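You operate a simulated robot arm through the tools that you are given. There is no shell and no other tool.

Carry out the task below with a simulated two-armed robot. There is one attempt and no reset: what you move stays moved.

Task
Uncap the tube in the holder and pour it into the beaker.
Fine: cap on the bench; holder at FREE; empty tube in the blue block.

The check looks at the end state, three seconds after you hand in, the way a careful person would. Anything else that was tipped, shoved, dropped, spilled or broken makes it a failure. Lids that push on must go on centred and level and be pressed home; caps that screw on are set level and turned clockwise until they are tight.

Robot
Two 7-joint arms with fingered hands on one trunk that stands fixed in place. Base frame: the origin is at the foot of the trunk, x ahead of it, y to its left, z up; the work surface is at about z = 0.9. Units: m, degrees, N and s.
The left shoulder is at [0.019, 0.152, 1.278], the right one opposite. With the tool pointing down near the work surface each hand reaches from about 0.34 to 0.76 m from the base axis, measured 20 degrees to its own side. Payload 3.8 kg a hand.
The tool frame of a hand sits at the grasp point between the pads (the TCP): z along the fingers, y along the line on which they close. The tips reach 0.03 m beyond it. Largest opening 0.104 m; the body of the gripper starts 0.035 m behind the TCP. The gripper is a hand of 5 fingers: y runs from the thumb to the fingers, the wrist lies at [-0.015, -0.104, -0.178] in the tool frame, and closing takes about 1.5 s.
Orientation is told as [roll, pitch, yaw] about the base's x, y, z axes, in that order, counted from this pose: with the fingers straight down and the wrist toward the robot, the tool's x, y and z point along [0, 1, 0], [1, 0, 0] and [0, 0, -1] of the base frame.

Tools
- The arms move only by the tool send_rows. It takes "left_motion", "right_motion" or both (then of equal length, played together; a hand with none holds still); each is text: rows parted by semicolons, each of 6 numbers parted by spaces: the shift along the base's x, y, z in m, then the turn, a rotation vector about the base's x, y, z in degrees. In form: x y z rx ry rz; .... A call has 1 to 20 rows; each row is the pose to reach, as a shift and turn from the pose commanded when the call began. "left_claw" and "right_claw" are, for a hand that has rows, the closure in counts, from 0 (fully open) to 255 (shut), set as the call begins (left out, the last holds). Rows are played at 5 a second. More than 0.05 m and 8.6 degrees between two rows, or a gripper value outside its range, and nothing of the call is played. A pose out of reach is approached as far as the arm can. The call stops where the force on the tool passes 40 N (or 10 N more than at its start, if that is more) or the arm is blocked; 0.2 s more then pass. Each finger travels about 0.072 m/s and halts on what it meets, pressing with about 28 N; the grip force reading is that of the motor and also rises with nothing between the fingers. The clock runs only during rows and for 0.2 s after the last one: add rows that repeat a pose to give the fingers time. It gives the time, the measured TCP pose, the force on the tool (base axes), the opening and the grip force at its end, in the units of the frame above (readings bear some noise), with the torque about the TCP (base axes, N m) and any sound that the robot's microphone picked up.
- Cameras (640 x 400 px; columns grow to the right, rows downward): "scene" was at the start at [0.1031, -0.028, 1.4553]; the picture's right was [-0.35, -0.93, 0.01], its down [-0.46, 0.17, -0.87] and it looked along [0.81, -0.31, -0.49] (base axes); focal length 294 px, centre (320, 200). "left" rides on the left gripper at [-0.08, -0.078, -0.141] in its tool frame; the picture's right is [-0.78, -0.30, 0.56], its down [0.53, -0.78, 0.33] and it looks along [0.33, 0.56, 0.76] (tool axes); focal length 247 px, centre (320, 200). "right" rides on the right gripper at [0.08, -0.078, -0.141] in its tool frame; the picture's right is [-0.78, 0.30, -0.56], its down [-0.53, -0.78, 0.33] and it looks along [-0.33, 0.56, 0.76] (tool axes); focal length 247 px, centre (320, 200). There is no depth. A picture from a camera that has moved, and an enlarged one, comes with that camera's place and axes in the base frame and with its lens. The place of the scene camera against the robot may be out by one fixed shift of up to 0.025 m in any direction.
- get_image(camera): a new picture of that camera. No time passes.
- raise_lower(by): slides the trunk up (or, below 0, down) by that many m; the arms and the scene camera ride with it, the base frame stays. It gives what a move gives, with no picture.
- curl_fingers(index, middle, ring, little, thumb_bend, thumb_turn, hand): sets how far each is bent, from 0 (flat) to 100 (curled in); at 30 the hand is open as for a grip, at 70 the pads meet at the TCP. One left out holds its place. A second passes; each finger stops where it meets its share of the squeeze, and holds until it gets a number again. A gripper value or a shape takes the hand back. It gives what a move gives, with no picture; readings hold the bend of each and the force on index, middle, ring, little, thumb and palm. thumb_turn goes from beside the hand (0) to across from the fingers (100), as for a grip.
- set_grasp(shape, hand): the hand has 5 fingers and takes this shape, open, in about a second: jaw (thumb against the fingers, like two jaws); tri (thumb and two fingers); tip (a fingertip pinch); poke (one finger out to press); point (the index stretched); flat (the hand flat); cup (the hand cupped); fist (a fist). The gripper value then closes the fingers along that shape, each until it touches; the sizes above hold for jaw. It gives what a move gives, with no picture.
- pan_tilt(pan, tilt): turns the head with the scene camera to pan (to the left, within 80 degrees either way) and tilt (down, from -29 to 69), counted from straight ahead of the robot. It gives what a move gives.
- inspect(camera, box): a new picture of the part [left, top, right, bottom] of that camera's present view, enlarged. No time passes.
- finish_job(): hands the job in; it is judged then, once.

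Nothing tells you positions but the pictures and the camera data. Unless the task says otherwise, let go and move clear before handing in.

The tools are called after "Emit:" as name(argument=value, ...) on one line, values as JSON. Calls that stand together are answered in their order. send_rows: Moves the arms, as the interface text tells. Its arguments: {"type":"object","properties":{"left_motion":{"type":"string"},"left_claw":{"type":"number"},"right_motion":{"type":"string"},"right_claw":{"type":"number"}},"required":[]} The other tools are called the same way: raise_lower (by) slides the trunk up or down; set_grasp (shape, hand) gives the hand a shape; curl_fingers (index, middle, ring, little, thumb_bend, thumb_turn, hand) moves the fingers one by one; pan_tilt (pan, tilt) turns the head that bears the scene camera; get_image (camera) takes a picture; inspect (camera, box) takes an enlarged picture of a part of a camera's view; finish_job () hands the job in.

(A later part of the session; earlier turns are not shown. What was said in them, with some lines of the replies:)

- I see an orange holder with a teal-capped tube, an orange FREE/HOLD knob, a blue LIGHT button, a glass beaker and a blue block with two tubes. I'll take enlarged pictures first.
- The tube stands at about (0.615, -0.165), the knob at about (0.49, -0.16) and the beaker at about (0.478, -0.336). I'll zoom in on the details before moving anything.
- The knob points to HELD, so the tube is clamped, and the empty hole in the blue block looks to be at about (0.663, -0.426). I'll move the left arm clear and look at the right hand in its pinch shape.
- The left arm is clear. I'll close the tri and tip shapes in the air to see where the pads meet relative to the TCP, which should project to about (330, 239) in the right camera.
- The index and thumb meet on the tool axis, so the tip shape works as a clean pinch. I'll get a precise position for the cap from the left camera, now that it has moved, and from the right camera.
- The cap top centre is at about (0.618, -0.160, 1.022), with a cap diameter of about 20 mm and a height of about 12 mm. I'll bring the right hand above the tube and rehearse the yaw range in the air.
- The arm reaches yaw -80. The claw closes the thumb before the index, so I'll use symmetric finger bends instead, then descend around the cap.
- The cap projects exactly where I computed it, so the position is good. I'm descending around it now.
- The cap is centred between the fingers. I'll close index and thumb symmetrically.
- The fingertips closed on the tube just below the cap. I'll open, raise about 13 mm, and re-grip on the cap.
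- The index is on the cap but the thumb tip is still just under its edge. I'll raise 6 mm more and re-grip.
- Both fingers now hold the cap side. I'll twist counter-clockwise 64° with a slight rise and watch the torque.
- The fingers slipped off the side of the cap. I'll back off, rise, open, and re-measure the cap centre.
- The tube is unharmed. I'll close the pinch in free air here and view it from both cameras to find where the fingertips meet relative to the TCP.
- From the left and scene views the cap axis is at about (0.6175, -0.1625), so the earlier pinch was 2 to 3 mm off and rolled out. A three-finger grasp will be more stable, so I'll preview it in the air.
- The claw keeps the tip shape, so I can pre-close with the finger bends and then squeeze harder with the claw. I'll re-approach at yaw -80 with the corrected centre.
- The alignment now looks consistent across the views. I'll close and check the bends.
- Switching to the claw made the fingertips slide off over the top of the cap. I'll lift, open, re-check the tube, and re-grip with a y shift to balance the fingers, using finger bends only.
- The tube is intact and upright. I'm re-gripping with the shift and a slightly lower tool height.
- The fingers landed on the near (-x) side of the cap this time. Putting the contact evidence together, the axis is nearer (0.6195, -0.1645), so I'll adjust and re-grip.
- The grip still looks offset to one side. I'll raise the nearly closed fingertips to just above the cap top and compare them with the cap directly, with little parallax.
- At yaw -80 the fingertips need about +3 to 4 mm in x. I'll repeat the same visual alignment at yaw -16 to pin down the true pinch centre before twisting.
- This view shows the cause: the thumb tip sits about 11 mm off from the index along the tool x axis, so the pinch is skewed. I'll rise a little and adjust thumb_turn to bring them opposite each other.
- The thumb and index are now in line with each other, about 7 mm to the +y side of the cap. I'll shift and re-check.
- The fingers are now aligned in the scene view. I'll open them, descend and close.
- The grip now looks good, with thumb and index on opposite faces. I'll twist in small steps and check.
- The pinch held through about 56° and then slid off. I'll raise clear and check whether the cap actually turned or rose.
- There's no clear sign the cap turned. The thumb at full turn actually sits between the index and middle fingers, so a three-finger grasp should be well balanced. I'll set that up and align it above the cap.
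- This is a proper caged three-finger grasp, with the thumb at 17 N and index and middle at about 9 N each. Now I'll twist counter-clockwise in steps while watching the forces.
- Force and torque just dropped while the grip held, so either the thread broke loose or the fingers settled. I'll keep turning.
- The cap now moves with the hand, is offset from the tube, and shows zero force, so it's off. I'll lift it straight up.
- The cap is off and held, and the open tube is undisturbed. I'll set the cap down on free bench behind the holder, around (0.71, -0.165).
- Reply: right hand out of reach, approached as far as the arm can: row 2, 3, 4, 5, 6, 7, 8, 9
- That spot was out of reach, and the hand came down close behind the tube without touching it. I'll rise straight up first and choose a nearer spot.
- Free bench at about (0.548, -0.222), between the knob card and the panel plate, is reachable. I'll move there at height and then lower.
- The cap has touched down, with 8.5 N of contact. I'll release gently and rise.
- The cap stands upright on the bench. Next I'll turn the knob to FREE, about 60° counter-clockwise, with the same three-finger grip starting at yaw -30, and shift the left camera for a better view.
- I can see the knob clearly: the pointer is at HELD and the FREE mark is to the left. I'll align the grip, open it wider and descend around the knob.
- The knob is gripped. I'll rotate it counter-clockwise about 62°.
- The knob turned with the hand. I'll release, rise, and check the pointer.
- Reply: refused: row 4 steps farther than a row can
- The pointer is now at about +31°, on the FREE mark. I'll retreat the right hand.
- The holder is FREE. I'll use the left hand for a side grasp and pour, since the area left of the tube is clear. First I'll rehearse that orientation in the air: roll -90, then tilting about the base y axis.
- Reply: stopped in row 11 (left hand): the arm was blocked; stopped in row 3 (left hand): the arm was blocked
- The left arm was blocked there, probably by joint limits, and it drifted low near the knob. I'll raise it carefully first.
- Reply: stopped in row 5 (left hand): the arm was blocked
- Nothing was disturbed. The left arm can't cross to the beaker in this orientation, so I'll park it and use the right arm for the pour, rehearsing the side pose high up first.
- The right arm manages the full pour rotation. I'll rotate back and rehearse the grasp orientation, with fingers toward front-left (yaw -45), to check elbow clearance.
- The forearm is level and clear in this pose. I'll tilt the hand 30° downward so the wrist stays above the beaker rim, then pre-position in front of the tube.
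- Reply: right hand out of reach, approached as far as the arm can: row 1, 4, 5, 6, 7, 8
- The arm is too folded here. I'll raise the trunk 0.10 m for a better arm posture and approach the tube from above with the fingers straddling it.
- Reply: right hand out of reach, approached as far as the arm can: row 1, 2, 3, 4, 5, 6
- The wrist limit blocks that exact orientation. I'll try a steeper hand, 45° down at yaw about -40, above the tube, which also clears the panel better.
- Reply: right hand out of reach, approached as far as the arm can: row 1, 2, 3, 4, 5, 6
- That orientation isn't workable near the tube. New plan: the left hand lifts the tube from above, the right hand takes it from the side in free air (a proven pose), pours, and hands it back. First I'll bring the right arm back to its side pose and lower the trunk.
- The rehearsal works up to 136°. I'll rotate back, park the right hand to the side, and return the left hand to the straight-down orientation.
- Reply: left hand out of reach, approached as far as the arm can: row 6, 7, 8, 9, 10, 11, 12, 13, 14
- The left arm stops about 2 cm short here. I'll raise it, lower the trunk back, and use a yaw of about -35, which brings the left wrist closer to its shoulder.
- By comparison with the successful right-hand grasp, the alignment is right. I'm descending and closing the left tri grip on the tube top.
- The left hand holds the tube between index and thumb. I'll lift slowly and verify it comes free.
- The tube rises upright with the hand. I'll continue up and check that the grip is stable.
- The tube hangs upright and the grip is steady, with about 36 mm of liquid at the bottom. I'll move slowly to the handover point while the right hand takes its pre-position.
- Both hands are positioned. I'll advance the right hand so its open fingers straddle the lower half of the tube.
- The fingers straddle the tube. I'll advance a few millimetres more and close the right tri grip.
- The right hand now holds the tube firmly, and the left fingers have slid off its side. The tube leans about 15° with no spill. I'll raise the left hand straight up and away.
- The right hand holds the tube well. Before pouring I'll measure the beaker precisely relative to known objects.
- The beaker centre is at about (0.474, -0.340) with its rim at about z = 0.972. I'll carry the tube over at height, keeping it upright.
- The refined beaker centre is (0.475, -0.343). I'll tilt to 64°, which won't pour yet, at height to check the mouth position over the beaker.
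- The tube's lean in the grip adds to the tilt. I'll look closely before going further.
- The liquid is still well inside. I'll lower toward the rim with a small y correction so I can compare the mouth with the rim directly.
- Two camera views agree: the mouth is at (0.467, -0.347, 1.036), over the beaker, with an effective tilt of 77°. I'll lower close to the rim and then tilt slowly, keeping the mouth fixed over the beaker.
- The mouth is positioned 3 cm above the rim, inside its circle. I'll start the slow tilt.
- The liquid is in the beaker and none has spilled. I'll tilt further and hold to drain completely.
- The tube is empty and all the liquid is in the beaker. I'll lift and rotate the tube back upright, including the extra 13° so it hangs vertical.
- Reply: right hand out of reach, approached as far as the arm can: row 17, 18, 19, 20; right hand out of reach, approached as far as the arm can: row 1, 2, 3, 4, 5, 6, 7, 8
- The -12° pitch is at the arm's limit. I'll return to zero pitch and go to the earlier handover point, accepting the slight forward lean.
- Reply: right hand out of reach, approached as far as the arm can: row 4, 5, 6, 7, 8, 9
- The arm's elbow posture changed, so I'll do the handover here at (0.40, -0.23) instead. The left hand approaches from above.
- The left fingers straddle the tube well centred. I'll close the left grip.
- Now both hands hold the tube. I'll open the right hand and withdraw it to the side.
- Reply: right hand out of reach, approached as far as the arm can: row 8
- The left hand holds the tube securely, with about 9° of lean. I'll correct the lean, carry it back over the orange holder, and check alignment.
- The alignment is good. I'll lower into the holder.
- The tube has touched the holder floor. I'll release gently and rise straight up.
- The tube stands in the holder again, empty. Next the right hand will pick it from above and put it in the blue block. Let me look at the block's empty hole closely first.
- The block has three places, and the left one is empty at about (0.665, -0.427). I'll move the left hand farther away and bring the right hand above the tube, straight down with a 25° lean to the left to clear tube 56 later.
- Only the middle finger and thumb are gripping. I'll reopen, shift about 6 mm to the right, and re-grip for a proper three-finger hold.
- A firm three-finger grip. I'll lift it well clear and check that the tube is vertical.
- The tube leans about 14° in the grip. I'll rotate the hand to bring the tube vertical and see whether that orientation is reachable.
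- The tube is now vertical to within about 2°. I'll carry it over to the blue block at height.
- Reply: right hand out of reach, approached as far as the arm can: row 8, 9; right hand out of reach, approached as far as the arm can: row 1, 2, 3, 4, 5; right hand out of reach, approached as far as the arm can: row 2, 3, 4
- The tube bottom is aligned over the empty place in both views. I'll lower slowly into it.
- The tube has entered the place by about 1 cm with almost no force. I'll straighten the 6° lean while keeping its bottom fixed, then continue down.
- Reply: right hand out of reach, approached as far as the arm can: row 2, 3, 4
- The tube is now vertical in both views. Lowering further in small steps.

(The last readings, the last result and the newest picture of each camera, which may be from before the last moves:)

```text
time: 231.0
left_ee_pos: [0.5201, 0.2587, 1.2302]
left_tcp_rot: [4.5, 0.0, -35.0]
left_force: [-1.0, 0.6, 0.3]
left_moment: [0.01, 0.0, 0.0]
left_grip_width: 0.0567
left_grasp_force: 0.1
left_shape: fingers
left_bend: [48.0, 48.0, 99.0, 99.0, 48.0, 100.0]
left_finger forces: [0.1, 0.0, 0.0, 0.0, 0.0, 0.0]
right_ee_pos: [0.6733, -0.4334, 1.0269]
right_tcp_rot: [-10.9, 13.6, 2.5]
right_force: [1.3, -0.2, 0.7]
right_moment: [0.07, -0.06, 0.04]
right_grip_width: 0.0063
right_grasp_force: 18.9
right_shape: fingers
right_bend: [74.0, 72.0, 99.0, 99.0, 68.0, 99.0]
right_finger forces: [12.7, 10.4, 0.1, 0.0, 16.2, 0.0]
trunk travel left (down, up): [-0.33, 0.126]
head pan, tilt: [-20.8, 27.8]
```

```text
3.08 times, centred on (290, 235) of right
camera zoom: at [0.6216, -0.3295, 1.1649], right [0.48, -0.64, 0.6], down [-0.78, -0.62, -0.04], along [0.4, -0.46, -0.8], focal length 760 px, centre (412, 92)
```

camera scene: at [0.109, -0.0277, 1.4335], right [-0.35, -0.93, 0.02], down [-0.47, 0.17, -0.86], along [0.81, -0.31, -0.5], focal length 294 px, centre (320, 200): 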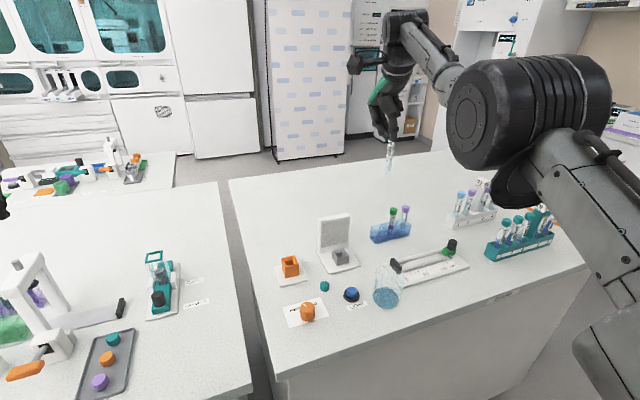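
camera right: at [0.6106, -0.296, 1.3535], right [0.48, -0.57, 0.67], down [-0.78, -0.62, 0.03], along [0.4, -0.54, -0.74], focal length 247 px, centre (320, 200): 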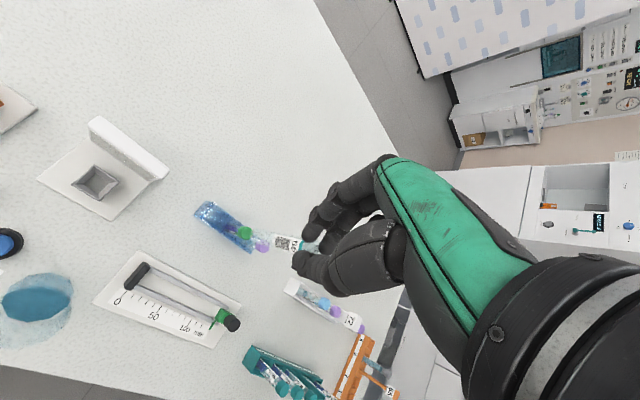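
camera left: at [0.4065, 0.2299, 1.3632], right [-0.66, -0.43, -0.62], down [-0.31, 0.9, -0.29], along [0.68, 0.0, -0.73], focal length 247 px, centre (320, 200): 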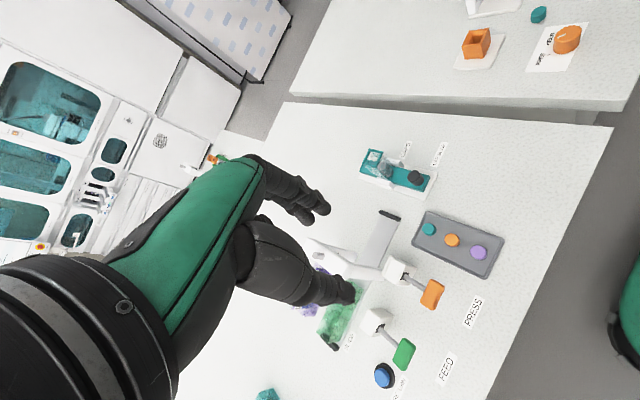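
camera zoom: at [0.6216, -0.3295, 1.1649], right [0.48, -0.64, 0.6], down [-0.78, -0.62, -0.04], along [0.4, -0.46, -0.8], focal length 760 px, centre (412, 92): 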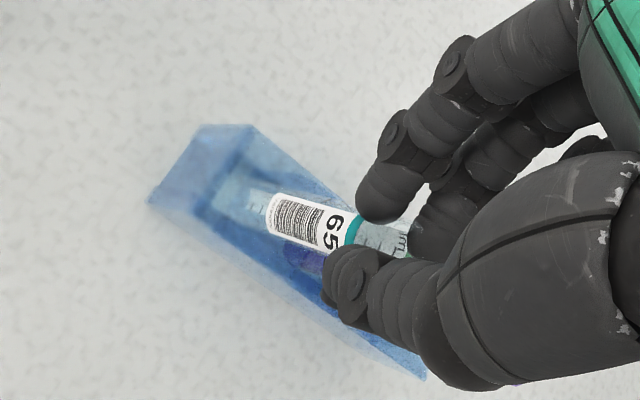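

Emit:
send_rows(right_motion="0 0 -0.005 0 0 0; 0 0 -0.01 0 0 0; 0 0 -0.01 0 0 0")

Emit:
inspect(camera="scene", box=[370, 190, 410, 250])

```text
time: 231.8
left_ee_pos: [0.5206, 0.2604, 1.2303]
left_tcp_rot: [4.5, 0.0, -35.0]
left_force: [-0.4, -0.5, -0.6]
left_moment: [-0.01, 0.0, 0.01]
left_grip_width: 0.0567
left_grasp_force: 0.1
left_shape: fingers
left_bend: [48.0, 48.0, 99.0, 99.0, 48.0, 100.0]
left_finger forces: [0.0, 0.0, 0.1, 0.1, 0.0, 0.0]
right_ee_pos: [0.6732, -0.4319, 1.0188]
right_tcp_rot: [-11.0, 13.4, 2.5]
right_force: [1.6, -0.6, 10.6]
right_moment: [-0.01, 0.0, -0.01]
right_grip_width: 0.0062
right_grasp_force: 22.9
right_shape: fingers
right_bend: [74.0, 73.0, 99.0, 99.0, 68.0, 99.0]
right_finger forces: [15.0, 12.6, 0.0, 0.0, 17.8, 0.1]
trunk travel left (down, up): [-0.33, 0.126]
head pan, tilt: [-20.8, 27.8]
```

```text
6.67 times, centred on (390, 220) of scene
camera zoom: at [0.1076, -0.0268, 1.4338], right [-0.35, -0.93, 0.02], down [-0.47, 0.17, -0.87], along [0.81, -0.31, -0.5], focal length 1964 px, centre (-147, 67)
```

zoom: 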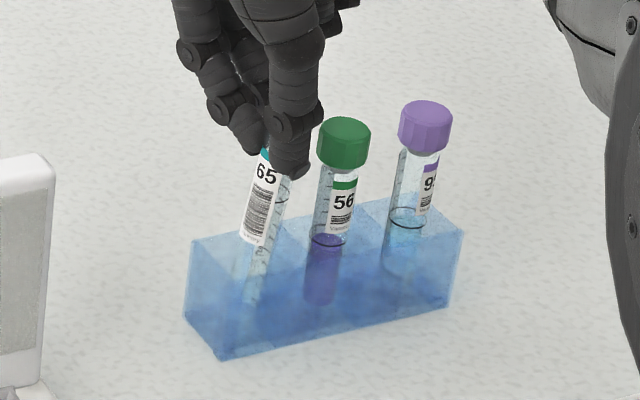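

Emit:
inspect(camera="right", box=[220, 180, 340, 270])

Emit:
inspect(camera="scene", box=[374, 212, 404, 246])

```text
4.44 times, centred on (280, 225) of right
camera zoom: at [0.6201, -0.3283, 1.1569], right [0.48, -0.64, 0.61], down [-0.78, -0.62, -0.04], along [0.4, -0.46, -0.79], focal length 1098 px, centre (498, 89)
```

zoom: 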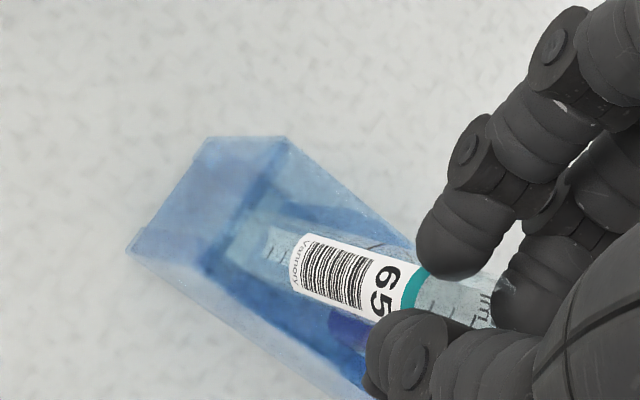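

```text
11.76 times, centred on (389, 229) of scene
camera zoom: at [0.1076, -0.0268, 1.4338], right [-0.35, -0.93, 0.02], down [-0.47, 0.17, -0.87], along [0.81, -0.31, -0.5], focal length 3465 px, centre (-492, -141)
```

zoom: 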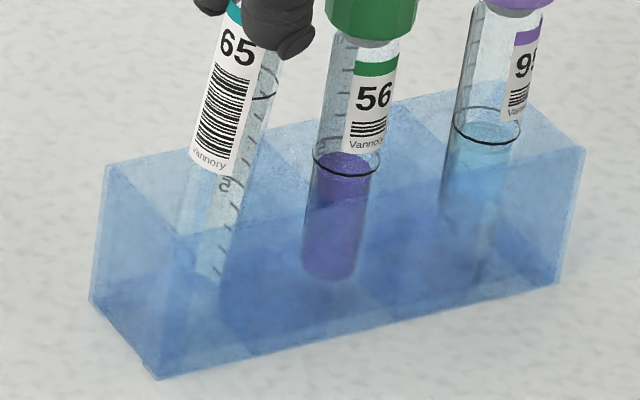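

The label height shows the tube is essentially seated, within about 4 mm, and touching the floor of the place. I'll relieve the force and release gently.

Emit:
send_rows(right_motion="0 0 0.002 0 0 0; 0 0 0.002 0 0 0")

Emit:
curl_fingers(hand="right", index=66, middle=66, thumb_bend=62)

Emit:
inspect(camera="scene", box=[370, 190, 410, 250])

Emit:
inspect(camera="right", box=[220, 180, 340, 270])

```text
time: 232.4
left_ee_pos: [0.5204, 0.2611, 1.2306]
left_tcp_rot: [4.6, 0.0, -35.0]
left_force: [0.1, 0.5, -0.3]
left_moment: [-0.02, -0.02, -0.02]
left_grip_width: 0.0569
left_grasp_force: 0.0
left_shape: fingers
left_bend: [48.0, 48.0, 99.0, 99.0, 48.0, 100.0]
left_finger forces: [0.1, 0.1, 0.0, 0.0, 0.0, 0.1]
right_ee_pos: [0.6734, -0.4317, 1.0179]
right_tcp_rot: [-10.9, 13.6, 2.5]
right_force: [1.4, 0.5, 6.9]
right_moment: [0.0, -0.04, 0.0]
right_grip_width: 0.0061
right_grasp_force: 21.8
right_shape: fingers
right_bend: [74.0, 73.0, 99.0, 99.0, 68.0, 99.0]
right_finger forces: [15.0, 11.2, 0.0, 0.0, 17.3, 0.0]
trunk travel left (down, up): [-0.33, 0.126]
head pan, tilt: [-20.8, 27.8]
```

```text
time: 233.4
left_ee_pos: [0.5216, 0.2605, 1.2302]
left_tcp_rot: [4.4, 0.0, -35.0]
left_force: [-0.3, 0.6, 1.0]
left_moment: [-0.03, -0.01, 0.03]
left_grip_width: 0.0567
left_grasp_force: 0.1
left_shape: fingers
left_bend: [48.0, 48.0, 99.0, 99.0, 48.0, 100.0]
left_finger forces: [0.0, 0.0, 0.1, 0.1, 0.0, 0.0]
right_ee_pos: [0.6734, -0.4336, 1.0177]
right_tcp_rot: [-10.9, 13.6, 2.5]
right_force: [0.3, 0.0, -0.3]
right_moment: [-0.01, 0.01, -0.04]
right_grip_width: 0.0158
right_grasp_force: 0.0
right_shape: fingers
right_bend: [66.0, 66.0, 99.0, 99.0, 62.0, 100.0]
right_finger forces: [0.0, 0.1, 0.0, 0.0, 0.0, 0.0]
trunk travel left (down, up): [-0.33, 0.126]
head pan, tilt: [-20.8, 27.8]
```

```text
6.67 times, centred on (390, 220) of scene
camera zoom: at [0.1089, -0.028, 1.4335], right [-0.35, -0.93, 0.02], down [-0.47, 0.17, -0.86], along [0.81, -0.31, -0.5], focal length 1964 px, centre (-147, 67)
```

zoom: 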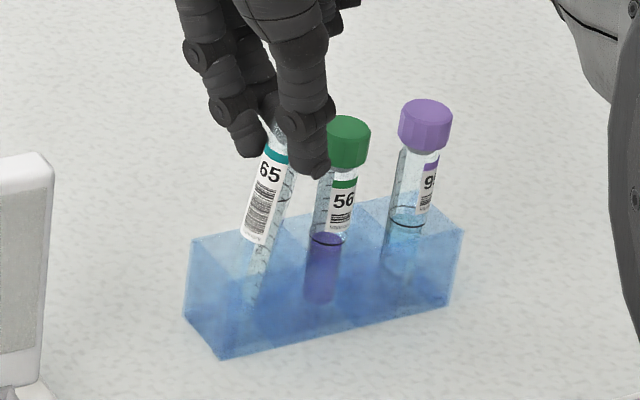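

```text
4.44 times, centred on (280, 225) of right
camera zoom: at [0.6211, -0.3294, 1.1565], right [0.48, -0.64, 0.6], down [-0.78, -0.62, -0.04], along [0.4, -0.46, -0.8], focal length 1098 px, centre (498, 89)
```

zoom: 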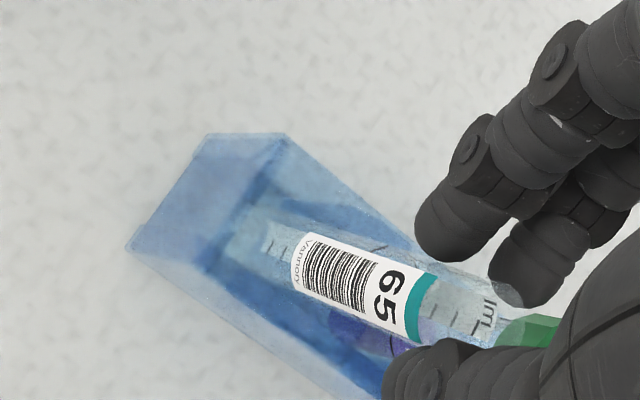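

Emit:
curl_fingers(hand="right", index=54, middle=54, thumb_bend=56)

Emit:
inspect(camera="scene", box=[370, 180, 410, 250])

Emit:
send_rows(right_motion="0 0 0.01 0 0 0; 0 0 0.02 0 0 0; 0 0 0.03 0 0 0; 0 0 0.045 0 0 0; 0 0 0.045 0 0 0")

Emit:
inspect(camera="scene", box=[370, 180, 410, 250])

Emit:
inspect(camera="right", box=[180, 170, 380, 310])

```text
time: 234.4
left_ee_pos: [0.5216, 0.2601, 1.2306]
left_tcp_rot: [4.5, -0.1, -35.0]
left_force: [0.4, 0.0, 0.2]
left_moment: [0.01, -0.01, 0.01]
left_grip_width: 0.0568
left_grasp_force: 0.1
left_shape: fingers
left_bend: [48.0, 48.0, 99.0, 99.0, 48.0, 100.0]
left_finger forces: [0.0, 0.1, 0.0, 0.1, 0.0, 0.0]
right_ee_pos: [0.6726, -0.433, 1.0181]
right_tcp_rot: [-10.9, 13.5, 2.4]
right_force: [0.3, 0.0, 0.5]
right_moment: [-0.03, 0.01, 0.02]
right_grip_width: 0.0384
right_grasp_force: 0.1
right_shape: fingers
right_bend: [54.0, 54.0, 99.0, 99.0, 56.0, 100.0]
right_finger forces: [0.0, 0.0, 0.0, 0.0, 0.0, 0.0]
trunk travel left (down, up): [-0.33, 0.126]
head pan, tilt: [-20.8, 27.8]
```

```text
5.71 times, centred on (390, 215) of scene
camera zoom: at [0.1088, -0.0278, 1.4335], right [-0.35, -0.93, 0.02], down [-0.47, 0.17, -0.86], along [0.81, -0.31, -0.5], focal length 1683 px, centre (-80, 114)
```

zoom: 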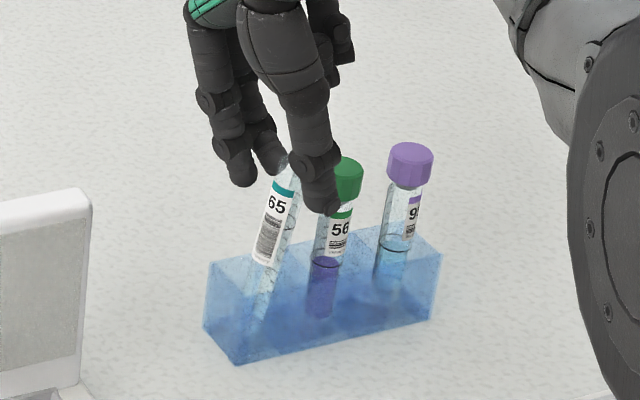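

```text
time: 235.6
left_ee_pos: [0.5213, 0.2588, 1.2289]
left_tcp_rot: [4.5, 0.0, -34.9]
left_force: [0.3, 0.2, 0.4]
left_moment: [0.01, 0.02, 0.02]
left_grip_width: 0.0569
left_grasp_force: 0.0
left_shape: fingers
left_bend: [48.0, 48.0, 99.0, 99.0, 48.0, 100.0]
left_finger forces: [0.0, 0.1, 0.0, 0.1, 0.0, 0.0]
right_ee_pos: [0.6731, -0.4325, 1.0623]
right_tcp_rot: [-10.8, 13.7, 2.5]
right_force: [0.9, -0.3, 0.6]
right_moment: [-0.02, -0.01, -0.02]
right_grip_width: 0.0386
right_grasp_force: 0.0
right_shape: fingers
right_bend: [54.0, 54.0, 99.0, 99.0, 56.0, 100.0]
right_finger forces: [0.1, 0.0, 0.1, 0.0, 0.1, 0.1]
trunk travel left (down, up): [-0.33, 0.126]
head pan, tilt: [-20.8, 27.8]
```

```text
5.71 times, centred on (390, 215) of scene
camera zoom: at [0.1088, -0.0279, 1.4335], right [-0.35, -0.93, 0.02], down [-0.47, 0.17, -0.86], along [0.81, -0.31, -0.5], focal length 1683 px, centre (-80, 114)
```

zoom: 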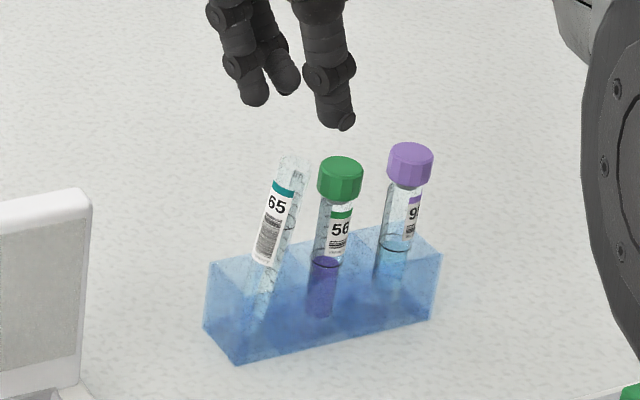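

```text
2.86 times, centred on (280, 240) of right
camera zoom: at [0.6217, -0.33, 1.2012], right [0.48, -0.64, 0.6], down [-0.78, -0.62, -0.04], along [0.4, -0.46, -0.8], focal length 706 px, centre (434, 86)
```

zoom: 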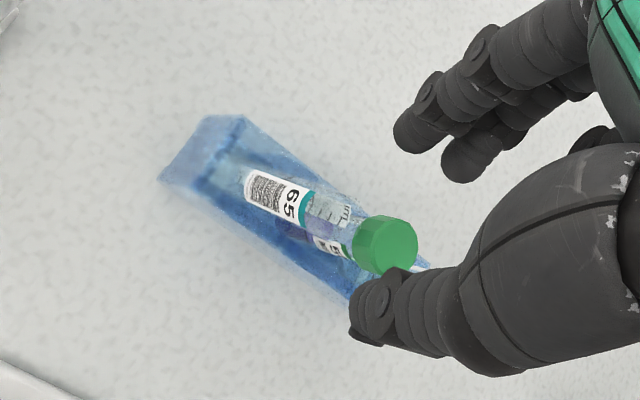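

The tube stands in the blue block and the neighbouring tubes are untouched. I'll withdraw the right hand up and back, then do a final check.

Emit:
send_rows(right_motion="0 0 0.04 0 0 0; 0 0 0.08 0 0 0; 0 0 0.12 0 0 0; 0 0 0.15 0 0 0; -0.03 0 0.16 0 0 0; -0.07 0 0.16 0 0 0; -0.11 0 0.16 0 0 0; -0.15 0 0.16 0 0 0; -0.19 0 0.16 0 0 0; -0.23 0 0.16 0 0 0; -0.27 -0.02 0.16 0 0 0; -0.28 -0.06 0.16 0 0 0; -0.28 -0.06 0.16 0 0 0")

Emit:
get_image(camera="scene")

Emit:
inspect(camera="scene", box=[360, 190, 420, 250])

Emit:
inspect(camera="scene", box=[260, 200, 480, 340])

Emit:
get_image(camera="right")

```text
time: 238.4
left_ee_pos: [0.5217, 0.2607, 1.2308]
left_tcp_rot: [4.4, 0.1, -34.9]
left_force: [-1.4, 0.2, -0.5]
left_moment: [0.0, 0.01, 0.03]
left_grip_width: 0.0569
left_grasp_force: 0.0
left_shape: fingers
left_bend: [48.0, 48.0, 99.0, 99.0, 48.0, 100.0]
left_finger forces: [0.0, 0.1, 0.0, 0.1, 0.1, 0.1]
right_ee_pos: [0.5321, -0.5963, 1.2952]
right_tcp_rot: [-10.9, 13.7, 2.5]
right_force: [0.0, -0.1, 0.4]
right_moment: [-0.01, -0.01, 0.0]
right_grip_width: 0.0389
right_grasp_force: 0.0
right_shape: fingers
right_bend: [54.0, 54.0, 99.0, 99.0, 56.0, 100.0]
right_finger forces: [0.0, 0.0, 0.0, 0.0, 0.0, 0.0]
right hand out of reach, approached as far as the arm can: row 2, 3, 4, 5, 6, 7, 8, 9, 10, 11, 12, 13
trunk travel left (down, up): [-0.33, 0.126]
head pan, tilt: [-20.8, 27.8]
```

```text
taken
camera scene: at [0.1093, -0.0273, 1.4335], right [-0.35, -0.93, 0.02], down [-0.47, 0.17, -0.86], along [0.81, -0.31, -0.5], focal length 294 px, centre (320, 200)
```

scene: 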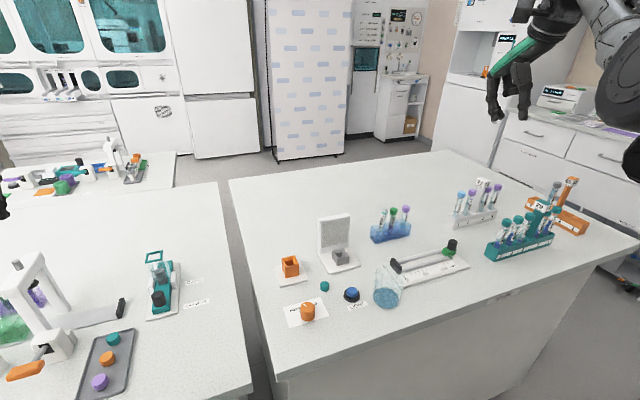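

```text
6.67 times, centred on (390, 220) of scene
camera zoom: at [0.1093, -0.0273, 1.4335], right [-0.35, -0.93, 0.02], down [-0.47, 0.17, -0.86], along [0.81, -0.31, -0.5], focal length 1964 px, centre (-147, 67)
```

zoom: 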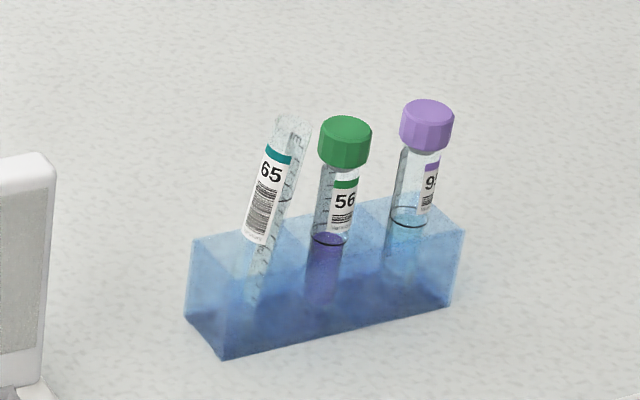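

```text
2.86 times, centred on (370, 270) of scene
camera zoom: at [0.1093, -0.0273, 1.4335], right [-0.35, -0.93, 0.02], down [-0.47, 0.17, -0.86], along [0.81, -0.31, -0.5], focal length 842 px, centre (177, 0)
```

zoom: 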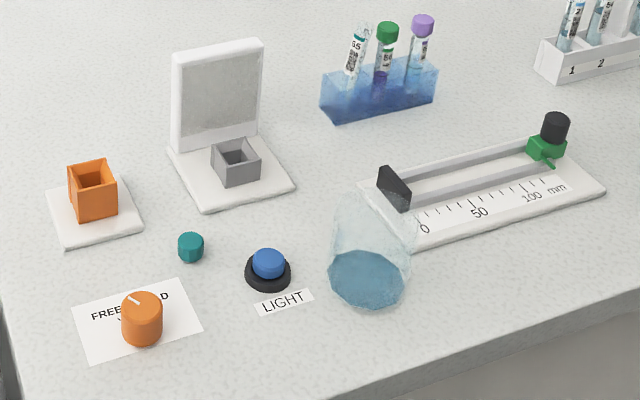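

```text
taken
camera right: at [0.4801, -0.4933, 1.4333], right [0.48, -0.64, 0.6], down [-0.78, -0.62, -0.03], along [0.4, -0.45, -0.8], focal length 247 px, centre (320, 200)
```

right: 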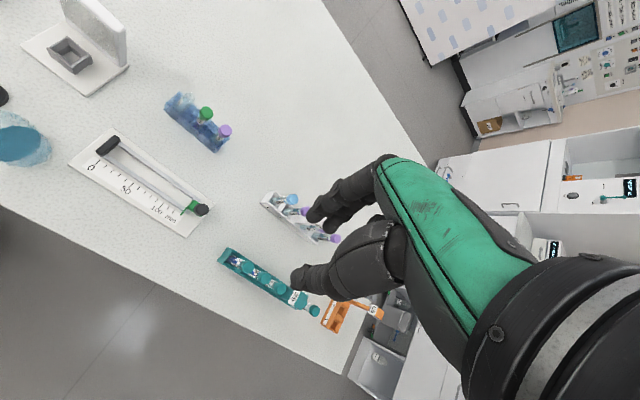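

The end state looks right:
- **Liquid:** it is all in the beaker, with no spill visible.
- **Cap:** it stands on the bench.
- **Holder:** the knob is at FREE.
- **Tube:** the empty tube is in the blue block, leaning slightly.
- **Surroundings:** the other tubes and racks are undisturbed, and both hands are clear.

I'm handing in.

Emit:
finish_job()

```text
The job is handed in.
```

The job is handed in. I don't have the judge's result yet, only my last camera check before handing in.

- **Pour:** tube 65's liquid is in the beaker, and the pictures show no spill.
- **Cap:** it unscrewed and now stands upright on the bench, just right of the knob card.
- **Holder:** the knob points at the FREE mark, and the orange holder is empty.
- **Tube:** the empty tube is in the left place of the blue block. It touched the floor of that place, but it leans a few degrees while the two tubes beside it stand straight.
- **Everything else:** nothing looked moved or tipped. Unscrewing the cap took several slipped grips on the held tube, and I saw no harm from them. Both hands are empty and clear of the bench.

The weak points are the tube's lean and its depth, since by its label it may sit 2 to 4 mm higher than its neighbours.
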